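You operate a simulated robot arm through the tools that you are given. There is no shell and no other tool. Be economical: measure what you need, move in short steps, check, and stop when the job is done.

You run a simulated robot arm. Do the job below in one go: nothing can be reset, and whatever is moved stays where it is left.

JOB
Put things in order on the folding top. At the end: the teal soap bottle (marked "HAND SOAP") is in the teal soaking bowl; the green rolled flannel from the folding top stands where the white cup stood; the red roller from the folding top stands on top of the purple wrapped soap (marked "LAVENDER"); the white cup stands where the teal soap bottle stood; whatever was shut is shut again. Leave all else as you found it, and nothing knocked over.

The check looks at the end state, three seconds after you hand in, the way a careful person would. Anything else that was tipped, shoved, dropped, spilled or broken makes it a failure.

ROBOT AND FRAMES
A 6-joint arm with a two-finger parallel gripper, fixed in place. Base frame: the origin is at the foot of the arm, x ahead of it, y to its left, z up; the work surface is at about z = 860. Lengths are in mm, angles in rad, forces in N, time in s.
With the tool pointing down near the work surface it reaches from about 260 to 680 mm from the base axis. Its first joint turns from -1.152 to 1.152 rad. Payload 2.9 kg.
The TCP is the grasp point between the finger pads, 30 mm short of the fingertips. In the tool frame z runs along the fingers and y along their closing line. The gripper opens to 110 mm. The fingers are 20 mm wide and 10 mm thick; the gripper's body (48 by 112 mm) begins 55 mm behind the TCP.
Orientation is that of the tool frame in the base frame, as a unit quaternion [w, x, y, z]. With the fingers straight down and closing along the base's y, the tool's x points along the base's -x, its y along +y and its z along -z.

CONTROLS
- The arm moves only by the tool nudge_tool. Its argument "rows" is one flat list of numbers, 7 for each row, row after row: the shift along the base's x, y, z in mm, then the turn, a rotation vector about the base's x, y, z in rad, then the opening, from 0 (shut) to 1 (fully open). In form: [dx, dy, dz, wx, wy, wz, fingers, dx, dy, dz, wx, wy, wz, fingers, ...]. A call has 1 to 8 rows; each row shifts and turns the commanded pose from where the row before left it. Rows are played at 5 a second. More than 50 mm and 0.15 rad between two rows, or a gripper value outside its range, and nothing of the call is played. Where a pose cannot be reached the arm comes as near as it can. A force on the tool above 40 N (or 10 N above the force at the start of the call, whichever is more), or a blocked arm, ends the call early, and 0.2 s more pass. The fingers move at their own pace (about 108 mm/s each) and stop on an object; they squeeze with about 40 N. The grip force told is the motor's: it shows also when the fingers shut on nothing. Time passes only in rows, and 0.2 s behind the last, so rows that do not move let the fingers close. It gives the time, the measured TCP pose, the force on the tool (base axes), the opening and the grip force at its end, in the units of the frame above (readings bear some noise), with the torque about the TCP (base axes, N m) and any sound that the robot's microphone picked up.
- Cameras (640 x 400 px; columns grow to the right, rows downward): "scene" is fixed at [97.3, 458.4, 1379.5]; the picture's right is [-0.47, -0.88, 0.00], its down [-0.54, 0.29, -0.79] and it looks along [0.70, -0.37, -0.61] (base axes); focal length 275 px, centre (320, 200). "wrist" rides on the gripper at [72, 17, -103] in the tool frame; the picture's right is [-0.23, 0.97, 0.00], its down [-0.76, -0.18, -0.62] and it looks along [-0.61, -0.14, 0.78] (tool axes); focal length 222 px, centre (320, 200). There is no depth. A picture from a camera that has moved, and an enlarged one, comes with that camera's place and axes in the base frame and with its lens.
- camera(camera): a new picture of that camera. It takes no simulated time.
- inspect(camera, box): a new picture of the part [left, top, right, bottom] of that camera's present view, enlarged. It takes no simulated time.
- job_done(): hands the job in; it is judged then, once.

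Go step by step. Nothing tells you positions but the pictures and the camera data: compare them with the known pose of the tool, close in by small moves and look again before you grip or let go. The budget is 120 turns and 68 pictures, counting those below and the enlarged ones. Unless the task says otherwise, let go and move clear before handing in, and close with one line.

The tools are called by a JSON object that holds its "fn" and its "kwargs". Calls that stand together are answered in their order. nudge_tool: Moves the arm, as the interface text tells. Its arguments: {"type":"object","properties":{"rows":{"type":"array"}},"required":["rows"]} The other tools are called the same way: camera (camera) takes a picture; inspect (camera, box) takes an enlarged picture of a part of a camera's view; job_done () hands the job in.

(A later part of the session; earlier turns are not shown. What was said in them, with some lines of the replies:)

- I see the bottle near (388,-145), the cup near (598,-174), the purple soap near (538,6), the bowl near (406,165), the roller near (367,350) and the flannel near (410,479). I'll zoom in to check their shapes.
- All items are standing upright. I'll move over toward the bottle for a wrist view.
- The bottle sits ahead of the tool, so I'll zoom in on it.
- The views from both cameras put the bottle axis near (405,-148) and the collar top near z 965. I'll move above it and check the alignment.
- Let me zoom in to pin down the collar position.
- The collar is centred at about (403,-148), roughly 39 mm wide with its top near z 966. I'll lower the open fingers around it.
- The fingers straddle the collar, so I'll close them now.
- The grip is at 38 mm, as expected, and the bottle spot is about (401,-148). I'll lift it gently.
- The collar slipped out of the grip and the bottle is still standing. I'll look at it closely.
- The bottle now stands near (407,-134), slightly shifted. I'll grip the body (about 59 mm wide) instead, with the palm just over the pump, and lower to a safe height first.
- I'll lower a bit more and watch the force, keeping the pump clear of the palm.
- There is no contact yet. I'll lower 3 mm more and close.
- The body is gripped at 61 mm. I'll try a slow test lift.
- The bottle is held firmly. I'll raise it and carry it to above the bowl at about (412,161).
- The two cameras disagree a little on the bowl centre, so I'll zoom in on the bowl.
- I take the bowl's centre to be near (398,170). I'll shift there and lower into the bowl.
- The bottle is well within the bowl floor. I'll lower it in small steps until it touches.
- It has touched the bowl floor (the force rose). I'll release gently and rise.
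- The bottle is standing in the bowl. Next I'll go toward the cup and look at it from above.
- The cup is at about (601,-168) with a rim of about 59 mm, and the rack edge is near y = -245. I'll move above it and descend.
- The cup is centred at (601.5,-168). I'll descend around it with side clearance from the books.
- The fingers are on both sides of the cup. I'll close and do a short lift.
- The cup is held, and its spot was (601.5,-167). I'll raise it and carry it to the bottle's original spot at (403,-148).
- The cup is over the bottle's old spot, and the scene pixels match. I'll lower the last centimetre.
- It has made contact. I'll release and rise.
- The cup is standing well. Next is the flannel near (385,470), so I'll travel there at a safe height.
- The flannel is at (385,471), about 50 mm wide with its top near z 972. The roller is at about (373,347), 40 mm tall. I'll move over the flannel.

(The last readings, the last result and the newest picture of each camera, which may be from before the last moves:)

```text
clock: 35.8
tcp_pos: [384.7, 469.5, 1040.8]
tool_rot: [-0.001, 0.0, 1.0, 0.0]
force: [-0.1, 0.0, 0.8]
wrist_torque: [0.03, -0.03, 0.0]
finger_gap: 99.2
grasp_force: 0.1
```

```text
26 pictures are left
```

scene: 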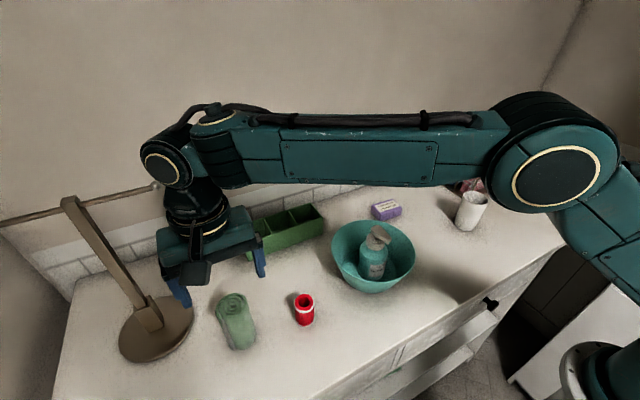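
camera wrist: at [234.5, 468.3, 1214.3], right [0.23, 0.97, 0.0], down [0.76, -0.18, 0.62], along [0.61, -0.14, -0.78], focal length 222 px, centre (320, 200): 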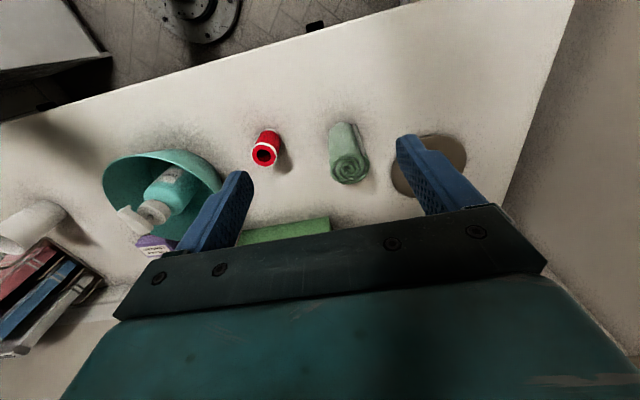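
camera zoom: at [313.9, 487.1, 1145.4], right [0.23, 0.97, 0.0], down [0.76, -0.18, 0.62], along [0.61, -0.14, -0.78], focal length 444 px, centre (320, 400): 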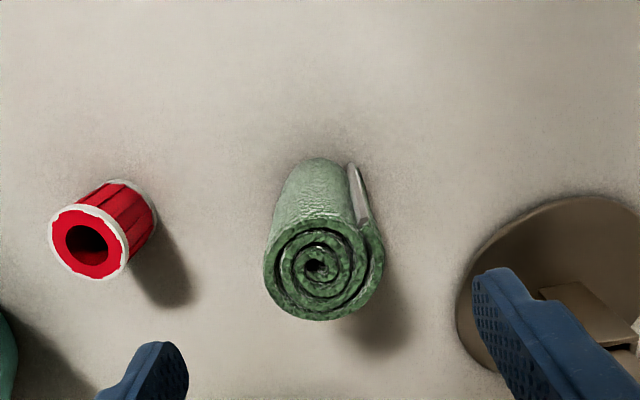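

The alignment is good. I'll descend around the flannel, narrowing the fingers somewhat.

{"fn": "nudge_tool", "kwargs": {"rows": [-1, 2, -35, 0, 0, 0, 0.75, 0, 0, -35, 0, 0, 0, 0.75, 0, 0, -30, 0, 0, 0, 0.75, 0, 0, -11, 0, 0, 0, 0.75, 0, 0, 0, 0, 0, 0, 0.75]}}

{"fn": "inspect", "kwargs": {"camera": "wrist", "box": [160, 0, 480, 200]}}

```text
clock: 37.0
tcp_pos: [384.6, 470.1, 931.3]
tool_rot: [0.001, 0.001, 1.0, 0.001]
force: [0.4, 0.1, 0.5]
wrist_torque: [0.02, 0.0, 0.01]
finger_gap: 82.8
grasp_force: 0.1
```

```text
2.00 times, centred on (320, 100) of wrist
camera zoom: at [312.5, 487.9, 1033.6], right [0.23, 0.97, 0.0], down [0.76, -0.18, 0.62], along [0.61, -0.14, -0.78], focal length 444 px, centre (320, 400)
```

zoom: 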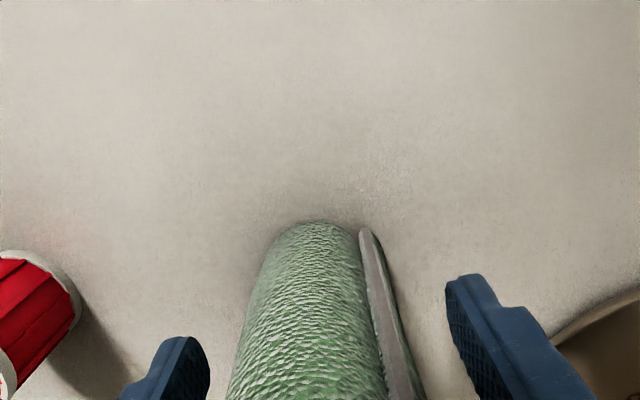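

I'll close on the flannel and do a test lift.

{"fn": "nudge_tool", "kwargs": {"rows": [0, 0, 0, 0, 0, 0, 0.5, 0, 0, 0, 0, 0, 0, 0.3, 0, 0, 0, 0, 0, 0, 0.2, 0, 0, 0, 0, 0, 0, 0.2, 0, 0, 5, 0, 0, 0, 0.2, 0, 0, 10, 0, 0, 0, 0.2, 0, 0, 0, 0, 0, 0, 0.2]}}

{"fn": "inspect", "kwargs": {"camera": "scene", "box": [120, 180, 340, 380]}}

```text
clock: 38.6
tcp_pos: [383.0, 472.2, 945.7]
tool_rot: [0.0, 0.0, 1.0, 0.001]
force: [-0.5, -1.2, -0.6]
wrist_torque: [0.0, -0.01, 0.02]
finger_gap: 53.9
grasp_force: 40.2
```

```text
2.00 times, centred on (230, 280) of scene
camera zoom: at [97.3, 458.4, 1379.5], right [-0.47, -0.88, 0.0], down [-0.54, 0.29, -0.79], along [0.7, -0.37, -0.61], focal length 550 px, centre (500, 40)
```

zoom: 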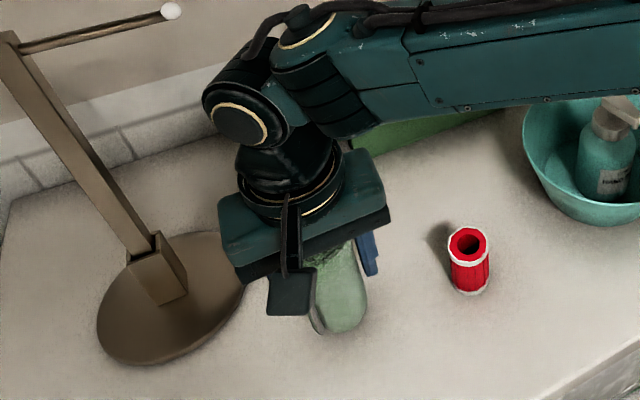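

It's gripped at 54 mm. I'll raise it clear and carry it toward the cup's old spot.

{"fn": "nudge_tool", "kwargs": {"rows": [0, 0, 30, 0, 0, 0, 0.2, 0, 0, 40, 0, 0, 0, 0.2, 0, 0, 40, 0, 0, 0, 0.2, 0, 0, 35, 0, 0, 0, 0.2, 14, -42, 0, 0, 0, 0, 0.2, 14, -43, 0, 0, 0, 0, 0.2, 14, -43, 0, 0, 0, 0, 0.2, 14, -43, 0, 0, 0, 0, 0.2]}}

{"fn": "nudge_tool", "kwargs": {"rows": [14, -43, 0, 0, 0, 0, 0.2, 14, -43, 0, 0, 0, 0, 0.2, 15, -43, 0, 0, 0, 0, 0.2, 15, -43, 0, 0, 0, 0, 0.2, 15, -43, 0, 0, 0, 0, 0.2, 15, -43, 0, 0, 0, 0, 0.2, 15, -43, 0, 0, 0, 0, 0.2, 15, -43, 0, 0, 0, 0, 0.2]}}

{"fn": "camera", "kwargs": {"camera": "scene"}}

```text
clock: 40.4
tcp_pos: [439.3, 302.9, 1088.7]
tool_rot: [-0.001, 0.001, 1.0, 0.0]
force: [-0.9, 0.0, 0.7]
wrist_torque: [0.0, 0.0, -0.03]
finger_gap: 53.8
grasp_force: 40.6
```

```text
clock: 42.2
tcp_pos: [555.6, -43.7, 1090.8]
tool_rot: [-0.001, 0.0, 1.0, 0.0]
force: [-0.7, -0.9, -1.2]
wrist_torque: [0.03, 0.01, 0.01]
finger_gap: 53.6
grasp_force: 40.5
```

```text
23 pictures are left
```

scene: 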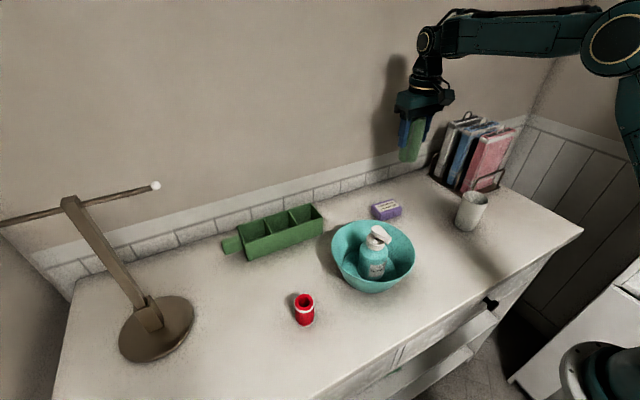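

The flannel is held well. I'll continue to (602,-167) and lower.

{"fn": "nudge_tool", "kwargs": {"rows": [15, -41, 0, 0, 0, 0, 0.2, 15, -41, 0, 0, 0, 0, 0.2, 16, -41, 0, 0, 0, 0, 0.2, 0, 0, -40, 0, 0, 0, 0.2, 0, 0, -40, 0, 0, 0, 0.2, 0, 0, -40, 0, 0, 0, 0.2, 0, 0, -27, 0, 0, 0, 0.2, 0, 0, 0, 0, 0, 0, 0.2]}}

{"fn": "inspect", "kwargs": {"camera": "scene", "box": [370, 90, 530, 210]}}

```text
clock: 44.0
tcp_pos: [604.9, -165.3, 942.0]
tool_rot: [0.0, 0.0, 1.0, 0.0]
force: [0.2, 0.0, -0.7]
wrist_torque: [0.02, 0.05, -0.02]
finger_gap: 53.7
grasp_force: 39.9
```

```text
3.33 times, centred on (450, 150) of scene
camera zoom: at [97.3, 458.4, 1379.5], right [-0.47, -0.88, 0.0], down [-0.54, 0.29, -0.79], along [0.7, -0.37, -0.61], focal length 917 px, centre (-113, 367)
```

zoom: 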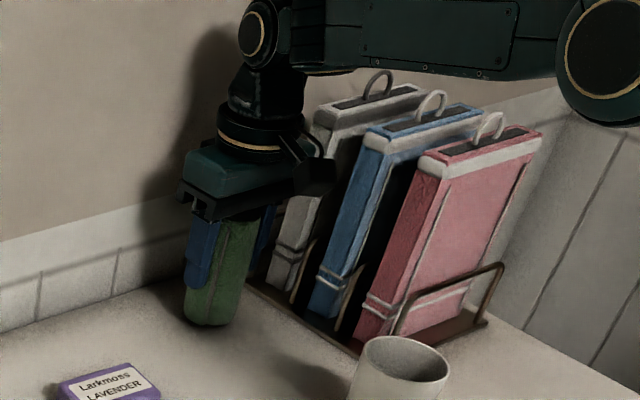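

{"fn": "nudge_tool", "kwargs": {"rows": [-2, -1, -5, 0, 0, 0, 0.2, 0, 0, -3, 0, 0, 0, 0.2, 0, 0, -1, 0, 0, 0, 0.2, 0, 0, 0, 0, 0, 0, 0.2]}}

```text
clock: 45.0
tcp_pos: [601.8, -167.6, 934.4]
tool_rot: [0.0, 0.0, 1.0, 0.0]
force: [1.1, -0.2, -0.5]
wrist_torque: [-0.02, -0.01, -0.01]
finger_gap: 53.6
grasp_force: 40.1
```

{"fn": "nudge_tool", "kwargs": {"rows": [0, 0, -1.5, 0, 0, 0, 0.2, 0, 0, -1, 0, 0, 0, 0.2, 0, 0, 0, 0, 0, 0, 0.2]}}

```text
clock: 45.8
tcp_pos: [601.8, -167.3, 932.6]
tool_rot: [0.0, 0.0, 1.0, 0.0]
force: [-0.5, 0.3, -0.3]
wrist_torque: [0.02, 0.03, 0.01]
finger_gap: 53.6
grasp_force: 39.7
```

{"fn": "nudge_tool", "kwargs": {"rows": [0, 0, -1, 0, 0, 0, 0.2, 0, 0, -0.5, 0, 0, 0, 0.2, 0, 0, 0, 0, 0, 0, 0.2]}}

```text
clock: 46.6
tcp_pos: [602.9, -166.8, 931.3]
tool_rot: [0.0, 0.0, 1.0, 0.0]
force: [0.4, -0.3, -0.7]
wrist_torque: [-0.01, -0.02, -0.01]
finger_gap: 53.4
grasp_force: 40.2
```

{"fn": "nudge_tool", "kwargs": {"rows": [0, 0, -1, 0, 0, 0, 0.2, 0, 0, 0, 0, 0, 0, 0.2]}}

```text
clock: 47.2
tcp_pos: [602.6, -167.0, 929.8]
tool_rot: [0.001, 0.0, 1.0, -0.001]
force: [-2.7, -1.2, 6.3]
wrist_torque: [0.0, 0.18, 0.03]
finger_gap: 53.6
grasp_force: 39.9
```

It has made contact. I'll release and rise straight up.

{"fn": "nudge_tool", "kwargs": {"rows": [0, 0, 0, 0, 0, 0, 0.55, 0, 0, 0, 0, 0, 0, 0.72, 0, 0, 0, 0, 0, 0, 0.72, 0, 0, 35, 0, 0, 0, 0.72, 0, 0, 45, 0, 0, 0, 0.72, 0, 0, 45, 0, 0, 0, 0.72, 0, 0, 35, 0, 0, 0, 0.72]}}

{"fn": "inspect", "kwargs": {"camera": "scene", "box": [370, 130, 530, 230]}}

```text
clock: 48.8
tcp_pos: [600.1, -165.6, 1088.4]
tool_rot: [0.0, -0.001, 1.0, 0.001]
force: [0.0, -0.9, -0.5]
wrist_torque: [-0.02, 0.04, -0.01]
finger_gap: 79.2
grasp_force: 0.1
```

```text
4.00 times, centred on (450, 180) of scene
camera zoom: at [97.3, 458.4, 1379.5], right [-0.47, -0.88, 0.0], down [-0.54, 0.29, -0.79], along [0.7, -0.37, -0.61], focal length 1100 px, centre (-200, 280)
```

zoom: 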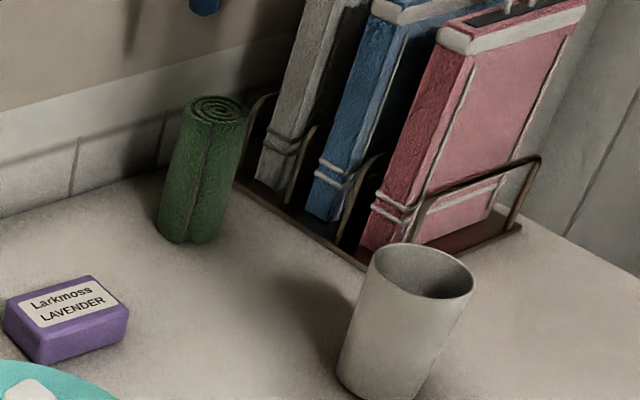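

The flannel stands at the cup's old spot. Next I'll view the purple soap from above to measure it.

{"fn": "nudge_tool", "kwargs": {"rows": [-28, 30, 0, 0, 0, 0, 0.72, -28, 30, 0, 0, 0, 0, 0.72, -28, 30, 0, 0, 0, 0, 0.72, -28, 30, 0, 0, 0, 0, 0.72, -28, 30, 0, 0, 0, 0, 0.72, -28, 26, 0, 0, 0, 0, 0.72, 0, 0, 0, 0, 0, 0, 0.72]}}

{"fn": "inspect", "kwargs": {"camera": "wrist", "box": [240, 100, 400, 200]}}

```text
clock: 50.4
tcp_pos: [432.4, 8.1, 1090.7]
tool_rot: [-0.001, 0.0, 1.0, 0.0]
force: [-0.2, -0.4, 0.0]
wrist_torque: [0.0, 0.0, -0.02]
finger_gap: 79.1
grasp_force: 0.0
```

```text
4.00 times, centred on (320, 150) of wrist
camera zoom: at [361.3, 26.1, 1194.5], right [0.23, 0.97, 0.0], down [0.76, -0.18, 0.62], along [0.61, -0.14, -0.78], focal length 888 px, centre (320, 400)
```

zoom: 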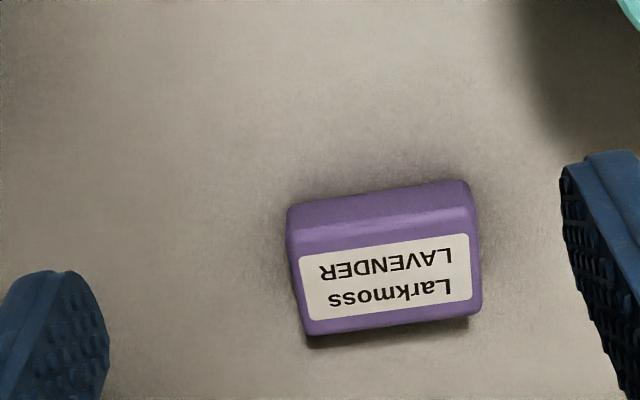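

The soap top is centred at about (546,10), z≈888, roughly 71 by 46 mm. Next I'll go view the roller near (373,347).

{"fn": "nudge_tool", "kwargs": {"rows": [-16, 42, 0, 0, 0, 0, 0.72, -16, 42, 0, 0, 0, 0, 0.72, -16, 42, 0, 0, 0, 0, 0.72, -16, 42, 0, 0, 0, 0, 0.72, -16, 42, 0, 0, 0, 0, 0.72, -16, 42, 0, 0, 0, 0, 0.72, -16, 42, 0, 0, 0, 0, 0.72, -10, 42, -20, 0, 0, 0, 0.72]}}

{"fn": "inspect", "kwargs": {"camera": "wrist", "box": [240, 80, 400, 180]}}

```text
clock: 52.2
tcp_pos: [310.9, 346.0, 1069.9]
tool_rot: [0.001, 0.0, 1.0, 0.0]
force: [0.0, 0.3, 0.1]
wrist_torque: [-0.02, 0.01, -0.02]
finger_gap: 79.1
grasp_force: 0.0
```

```text
4.00 times, centred on (320, 130) of wrist
camera zoom: at [239.3, 363.1, 1174.0], right [0.23, 0.97, 0.0], down [0.76, -0.18, 0.62], along [0.61, -0.14, -0.78], focal length 888 px, centre (320, 480)
```

zoom: 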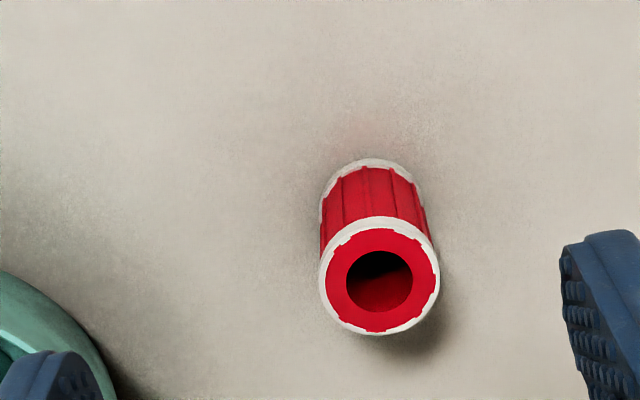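

The roller is centred at about (370,351), roughly 39 mm wide with its top near z 907. I'll move above it and check again.

{"fn": "nudge_tool", "kwargs": {"rows": [30, 3, 0, 0, 0, 0, 0.72, 29, 2, -20, 0, 0, 0, 0.72, 0, 0, -40, 0, 0, 0, 0.72, 0, 0, -45, 0, 0, 0, 0.72, 0, 0, 0, 0, 0, 0, 0.72]}}

{"fn": "inspect", "kwargs": {"camera": "wrist", "box": [160, 0, 480, 200]}}

```text
clock: 53.4
tcp_pos: [370.2, 348.1, 965.9]
tool_rot: [0.0, 0.0, 1.0, 0.001]
force: [0.1, -0.7, 0.5]
wrist_torque: [-0.02, 0.0, -0.03]
finger_gap: 79.3
grasp_force: 0.2
```

```text
2.00 times, centred on (320, 100) of wrist
camera zoom: at [298.5, 365.5, 1069.1], right [0.23, 0.97, 0.0], down [0.76, -0.18, 0.62], along [0.61, -0.14, -0.78], focal length 444 px, centre (320, 400)
```

zoom: 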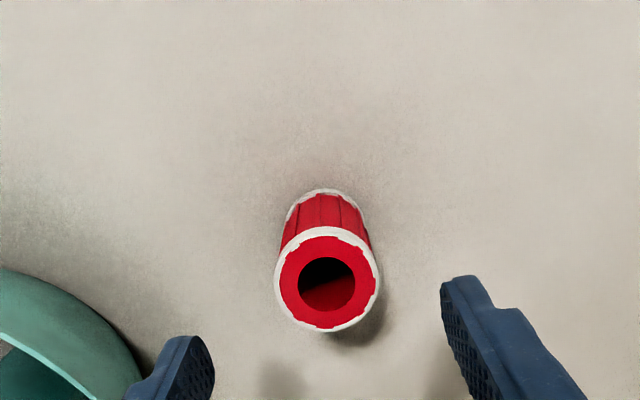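

The centre is at about (367,352). I'll correct the position, lower around the roller and close.

{"fn": "nudge_tool", "kwargs": {"rows": [-3, 4, -25, 0, 0, 0, 0.72, 0, 0, -25, 0, 0, 0, 0.72, 0, 0, -16, 0, 0, 0, 0.72, 0, 0, 0, 0, 0, 0, 0.6, 0, 0, 0, 0, 0, 0, 0.4, 0, 0, 0, 0, 0, 0, 0.2, 0, 0, 0, 0, 0, 0, 0.1, 0, 0, 0, 0, 0, 0, 0.1]}}

{"fn": "inspect", "kwargs": {"camera": "wrist", "box": [160, 0, 480, 200]}}

```text
clock: 55.2
tcp_pos: [368.2, 354.2, 899.3]
tool_rot: [0.0, 0.0, 1.0, 0.0]
force: [0.2, -0.5, 0.0]
wrist_torque: [0.0, -0.02, -0.01]
finger_gap: 33.6
grasp_force: 39.9
```

```text
2.00 times, centred on (320, 100) of wrist
camera zoom: at [296.8, 370.8, 1002.0], right [0.23, 0.97, 0.0], down [0.76, -0.18, 0.62], along [0.61, -0.14, -0.78], focal length 444 px, centre (320, 400)
```

zoom: 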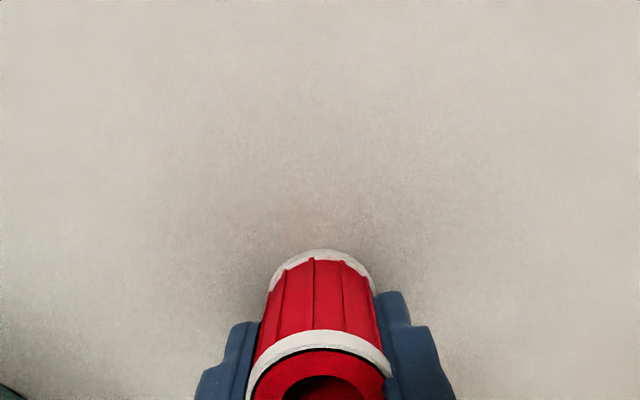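

It's gripped at 33.6 mm, but the roller sits a few mm behind the finger centre. I'll reopen, shift 6 mm, regrip and lift.

{"fn": "nudge_tool", "kwargs": {"rows": [0, 0, 0, 0, 0, 0, 0.4, 0, 0, 0, 0, 0, 0, 0.5, -6, 0, 0, 0, 0, 0, 0.5, 0, 0, 0, 0, 0, 0, 0.5, 0, 0, 0, 0, 0, 0, 0.2, 0, 0, 0, 0, 0, 0, 0.1, 0, 0, 0, 0, 0, 0, 0.1, 0, 0, 0, 0, 0, 0, 0.1]}}

{"fn": "nudge_tool", "kwargs": {"rows": [0, 0, 5, 0, 0, 0, 0.1, 0, 0, 15, 0, 0, 0, 0.1, 0, 0, 40, 0, 0, 0, 0.1, 0, 0, 40, 0, 0, 0, 0.1, 0, 0, 40, 0, 0, 0, 0.1, 0, 0, 0, 0, 0, 0, 0.1]}}

{"fn": "inspect", "kwargs": {"camera": "wrist", "box": [160, 0, 480, 200]}}

{"fn": "inspect", "kwargs": {"camera": "scene", "box": [220, 150, 380, 350]}}

```text
clock: 57.0
tcp_pos: [362.5, 353.1, 898.1]
tool_rot: [0.0, 0.0, 1.0, 0.0]
force: [0.4, -1.3, 0.8]
wrist_torque: [0.02, 0.01, -0.01]
finger_gap: 34.1
grasp_force: 39.7
```

```text
clock: 58.4
tcp_pos: [360.3, 353.5, 1038.2]
tool_rot: [0.0, 0.0, 1.0, 0.0]
force: [-0.3, -0.2, -0.1]
wrist_torque: [-0.01, 0.0, 0.01]
finger_gap: 33.8
grasp_force: 39.9
```

```text
2.00 times, centred on (320, 100) of wrist
camera zoom: at [289.3, 370.3, 1142.7], right [0.23, 0.97, 0.0], down [0.76, -0.18, 0.62], along [0.61, -0.14, -0.78], focal length 444 px, centre (320, 400)
```

zoom: 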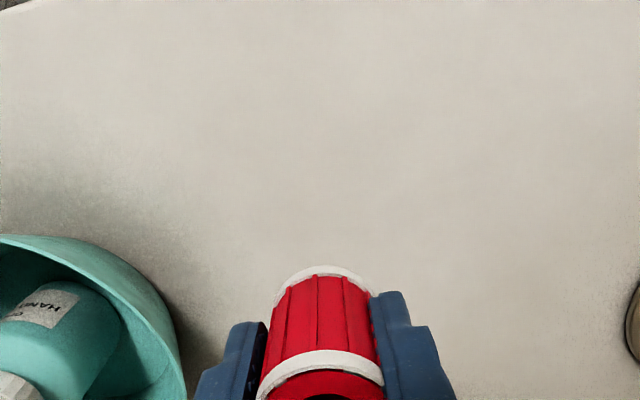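

```text
2.00 times, centred on (300, 250) of scene
camera zoom: at [97.3, 458.4, 1379.5], right [-0.47, -0.88, 0.0], down [-0.54, 0.29, -0.79], along [0.7, -0.37, -0.61], focal length 550 px, centre (360, 100)
```

zoom: 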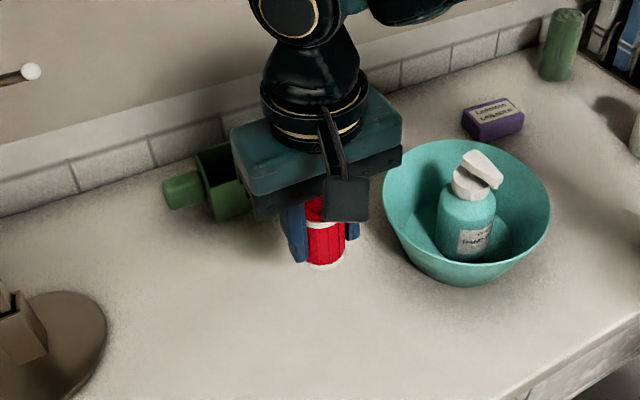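

The roller is held. I'll raise it slightly and carry it to above the soap.

{"fn": "nudge_tool", "kwargs": {"rows": [0, 0, 25, 0, 0, 0, 0.1, 26, -40, 0, 0, 0, 0, 0.1, 26, -40, 0, 0, 0, 0, 0.1, 26, -40, 0, 0, 0, 0, 0.1, 26, -40, 0, 0, 0, 0, 0.1, 26, -40, 0, 0, 0, 0, 0.1, 26, -40, 0, 0, 0, 0, 0.1, 26, -40, 0, 0, 0, 0, 0.1]}}

{"fn": "nudge_tool", "kwargs": {"rows": [2, -40, 0, 0, 0, 0, 0.1, 2, -23, 0, 0, 0, 0, 0.1, 0, 0, -40, 0, 0, 0, 0.1, 0, 0, -40, 0, 0, 0, 0.1, 0, 0, -35, 0, 0, 0, 0.1, 0, 0, 0, 0, 0, 0, 0.1]}}

{"fn": "inspect", "kwargs": {"camera": "wrist", "box": [160, 0, 480, 200]}}

{"fn": "inspect", "kwargs": {"camera": "scene", "box": [320, 150, 448, 230]}}

```text
clock: 60.2
tcp_pos: [543.5, 75.6, 1061.7]
tool_rot: [0.0, -0.001, 1.0, -0.001]
force: [-0.1, 0.2, -0.5]
wrist_torque: [-0.01, 0.02, -0.02]
finger_gap: 33.2
grasp_force: 40.1
```

```text
clock: 61.6
tcp_pos: [549.5, 10.8, 948.0]
tool_rot: [0.0, 0.0, 1.0, -0.001]
force: [0.4, -0.2, -0.9]
wrist_torque: [0.01, 0.0, 0.01]
finger_gap: 33.5
grasp_force: 40.5
```

```text
2.00 times, centred on (320, 100) of wrist
camera zoom: at [478.6, 27.3, 1051.8], right [0.23, 0.97, 0.0], down [0.76, -0.18, 0.62], along [0.61, -0.14, -0.78], focal length 444 px, centre (320, 400)
```

zoom: 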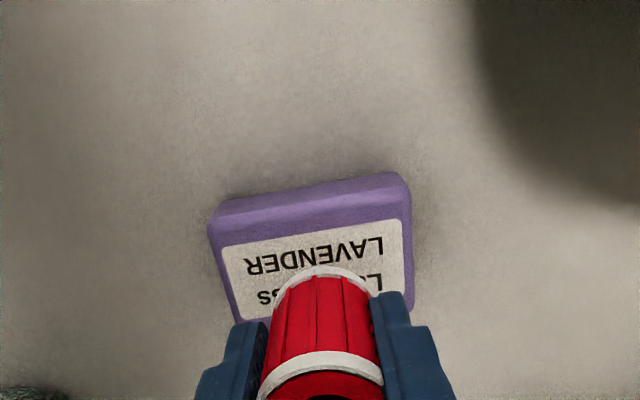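

```text
5.00 times, centred on (384, 190) of scene
camera zoom: at [97.3, 458.4, 1379.5], right [-0.47, -0.88, 0.0], down [-0.54, 0.29, -0.79], along [0.7, -0.37, -0.61], focal length 1376 px, centre (0, 250)
```

zoom: 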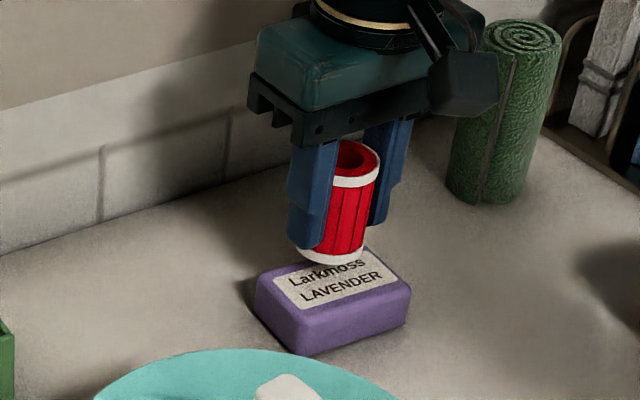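

Both views say the roller should shift about 8 mm in -x to be centred on the soap. I'll shift and lower to just above it.

{"fn": "nudge_tool", "kwargs": {"rows": [-8, 0, 0, 0, 0, 0, 0.1, 0, 0, -10, 0, 0, 0, 0.1, 0, 0, -6, 0, 0, 0, 0.1, 0, 0, 0, 0, 0, 0, 0.1]}}

{"fn": "inspect", "kwargs": {"camera": "scene", "box": [320, 150, 448, 230]}}

{"fn": "inspect", "kwargs": {"camera": "wrist", "box": [160, 0, 480, 200]}}

```text
clock: 62.6
tcp_pos: [541.3, 9.9, 932.2]
tool_rot: [0.0, 0.0, 1.0, 0.001]
force: [0.0, 0.5, -1.2]
wrist_torque: [-0.01, 0.02, 0.01]
finger_gap: 33.4
grasp_force: 40.0
```

```text
5.00 times, centred on (384, 190) of scene
camera zoom: at [97.3, 458.4, 1379.5], right [-0.47, -0.88, 0.0], down [-0.54, 0.29, -0.79], along [0.7, -0.37, -0.61], focal length 1376 px, centre (0, 250)
```

zoom: 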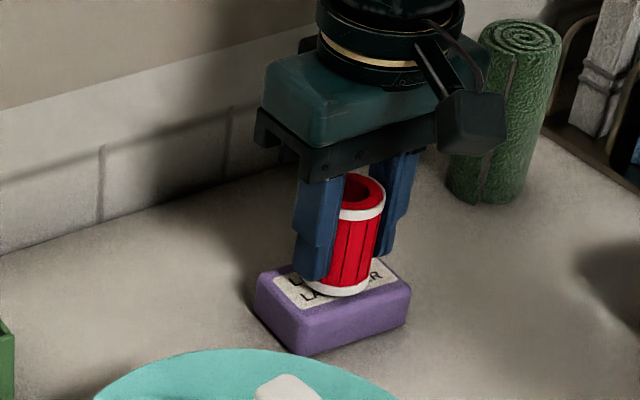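

```text
2.00 times, centred on (320, 100) of wrist
camera zoom: at [469.3, 27.6, 1036.3], right [0.23, 0.97, 0.0], down [0.76, -0.18, 0.62], along [0.61, -0.14, -0.78], focal length 444 px, centre (320, 400)
```

zoom: 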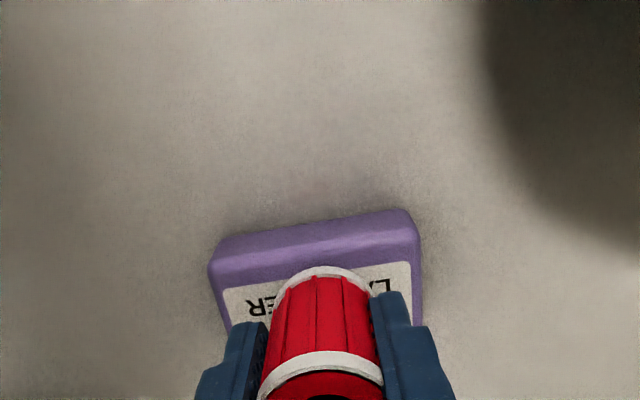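

The roller is centred over the soap. I'll lower it in small steps until it touches.

{"fn": "nudge_tool", "kwargs": {"rows": [0, 0, -2, 0, 0, 0, 0.1, 0, 0, -1.5, 0, 0, 0, 0.1, 0, 0, 0, 0, 0, 0, 0.1]}}

```text
clock: 63.4
tcp_pos: [540.1, 9.8, 929.2]
tool_rot: [0.0, 0.0, 1.0, 0.0]
force: [-0.7, 0.0, -1.3]
wrist_torque: [-0.02, -0.02, -0.02]
finger_gap: 33.5
grasp_force: 40.0
```

{"fn": "nudge_tool", "kwargs": {"rows": [0, 0, -1, 0, 0, 0, 0.1, 0, 0, -0.8, 0, 0, 0, 0.1, 0, 0, 0, 0, 0, 0, 0.1]}}

```text
clock: 64.2
tcp_pos: [540.3, 10.0, 928.9]
tool_rot: [0.002, 0.0, 1.0, 0.0]
force: [-3.6, -0.7, 12.3]
wrist_torque: [0.04, 0.14, 0.02]
finger_gap: 33.7
grasp_force: 39.7
```

Contact is made. I'll relax slightly, release and rise.

{"fn": "nudge_tool", "kwargs": {"rows": [0, 0, 0.6, 0, 0, 0, 0.1, 0, 0, 0, 0, 0, 0, 0.4, 0, 0, 0, 0, 0, 0, 0.55, 0, 0, 0, 0, 0, 0, 0.55, 0, 0, 30, 0, 0, 0, 0.55, 0, 0, 45, 0, 0, 0, 0.55, 0, 0, 45, 0, 0, 0, 0.55, 0, 0, 40, 0, 0, 0, 0.55]}}

{"fn": "camera", "kwargs": {"camera": "scene"}}

{"fn": "inspect", "kwargs": {"camera": "scene", "box": [320, 130, 512, 250]}}

```text
clock: 66.0
tcp_pos: [538.5, 10.8, 1087.6]
tool_rot: [-0.001, 0.0, 1.0, 0.0]
force: [0.5, -0.2, 0.1]
wrist_torque: [-0.01, -0.02, 0.02]
finger_gap: 60.5
grasp_force: 0.1
```

```text
10 pictures are left
```

scene: 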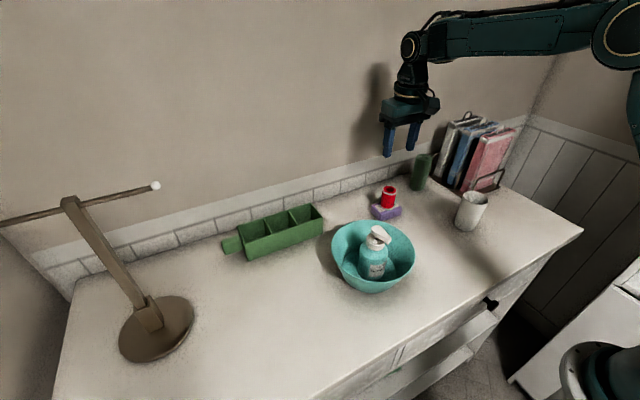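

```text
3.33 times, centred on (416, 190) of scene
camera zoom: at [97.3, 458.4, 1379.5], right [-0.47, -0.88, 0.0], down [-0.54, 0.29, -0.79], along [0.7, -0.37, -0.61], focal length 917 px, centre (0, 233)
```

zoom: 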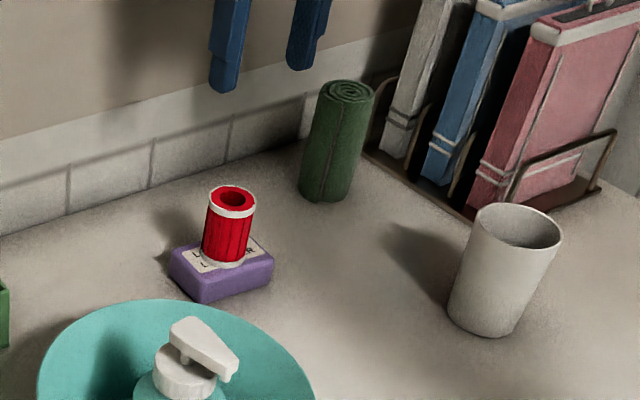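

Everything is standing where the job asks, nothing was opened, and the arm is clear. I'm handing in.

{"fn": "job_done", "kwargs": {}}

```text
The job is handed in.
```

I've handed the job in. The soap bottle is in the bowl, the white cup stands on the bottle's old spot, the flannel stands on the cup's old spot, and the red roller stands on the lavender soap. I opened nothing, and the last pictures show nothing knocked over.
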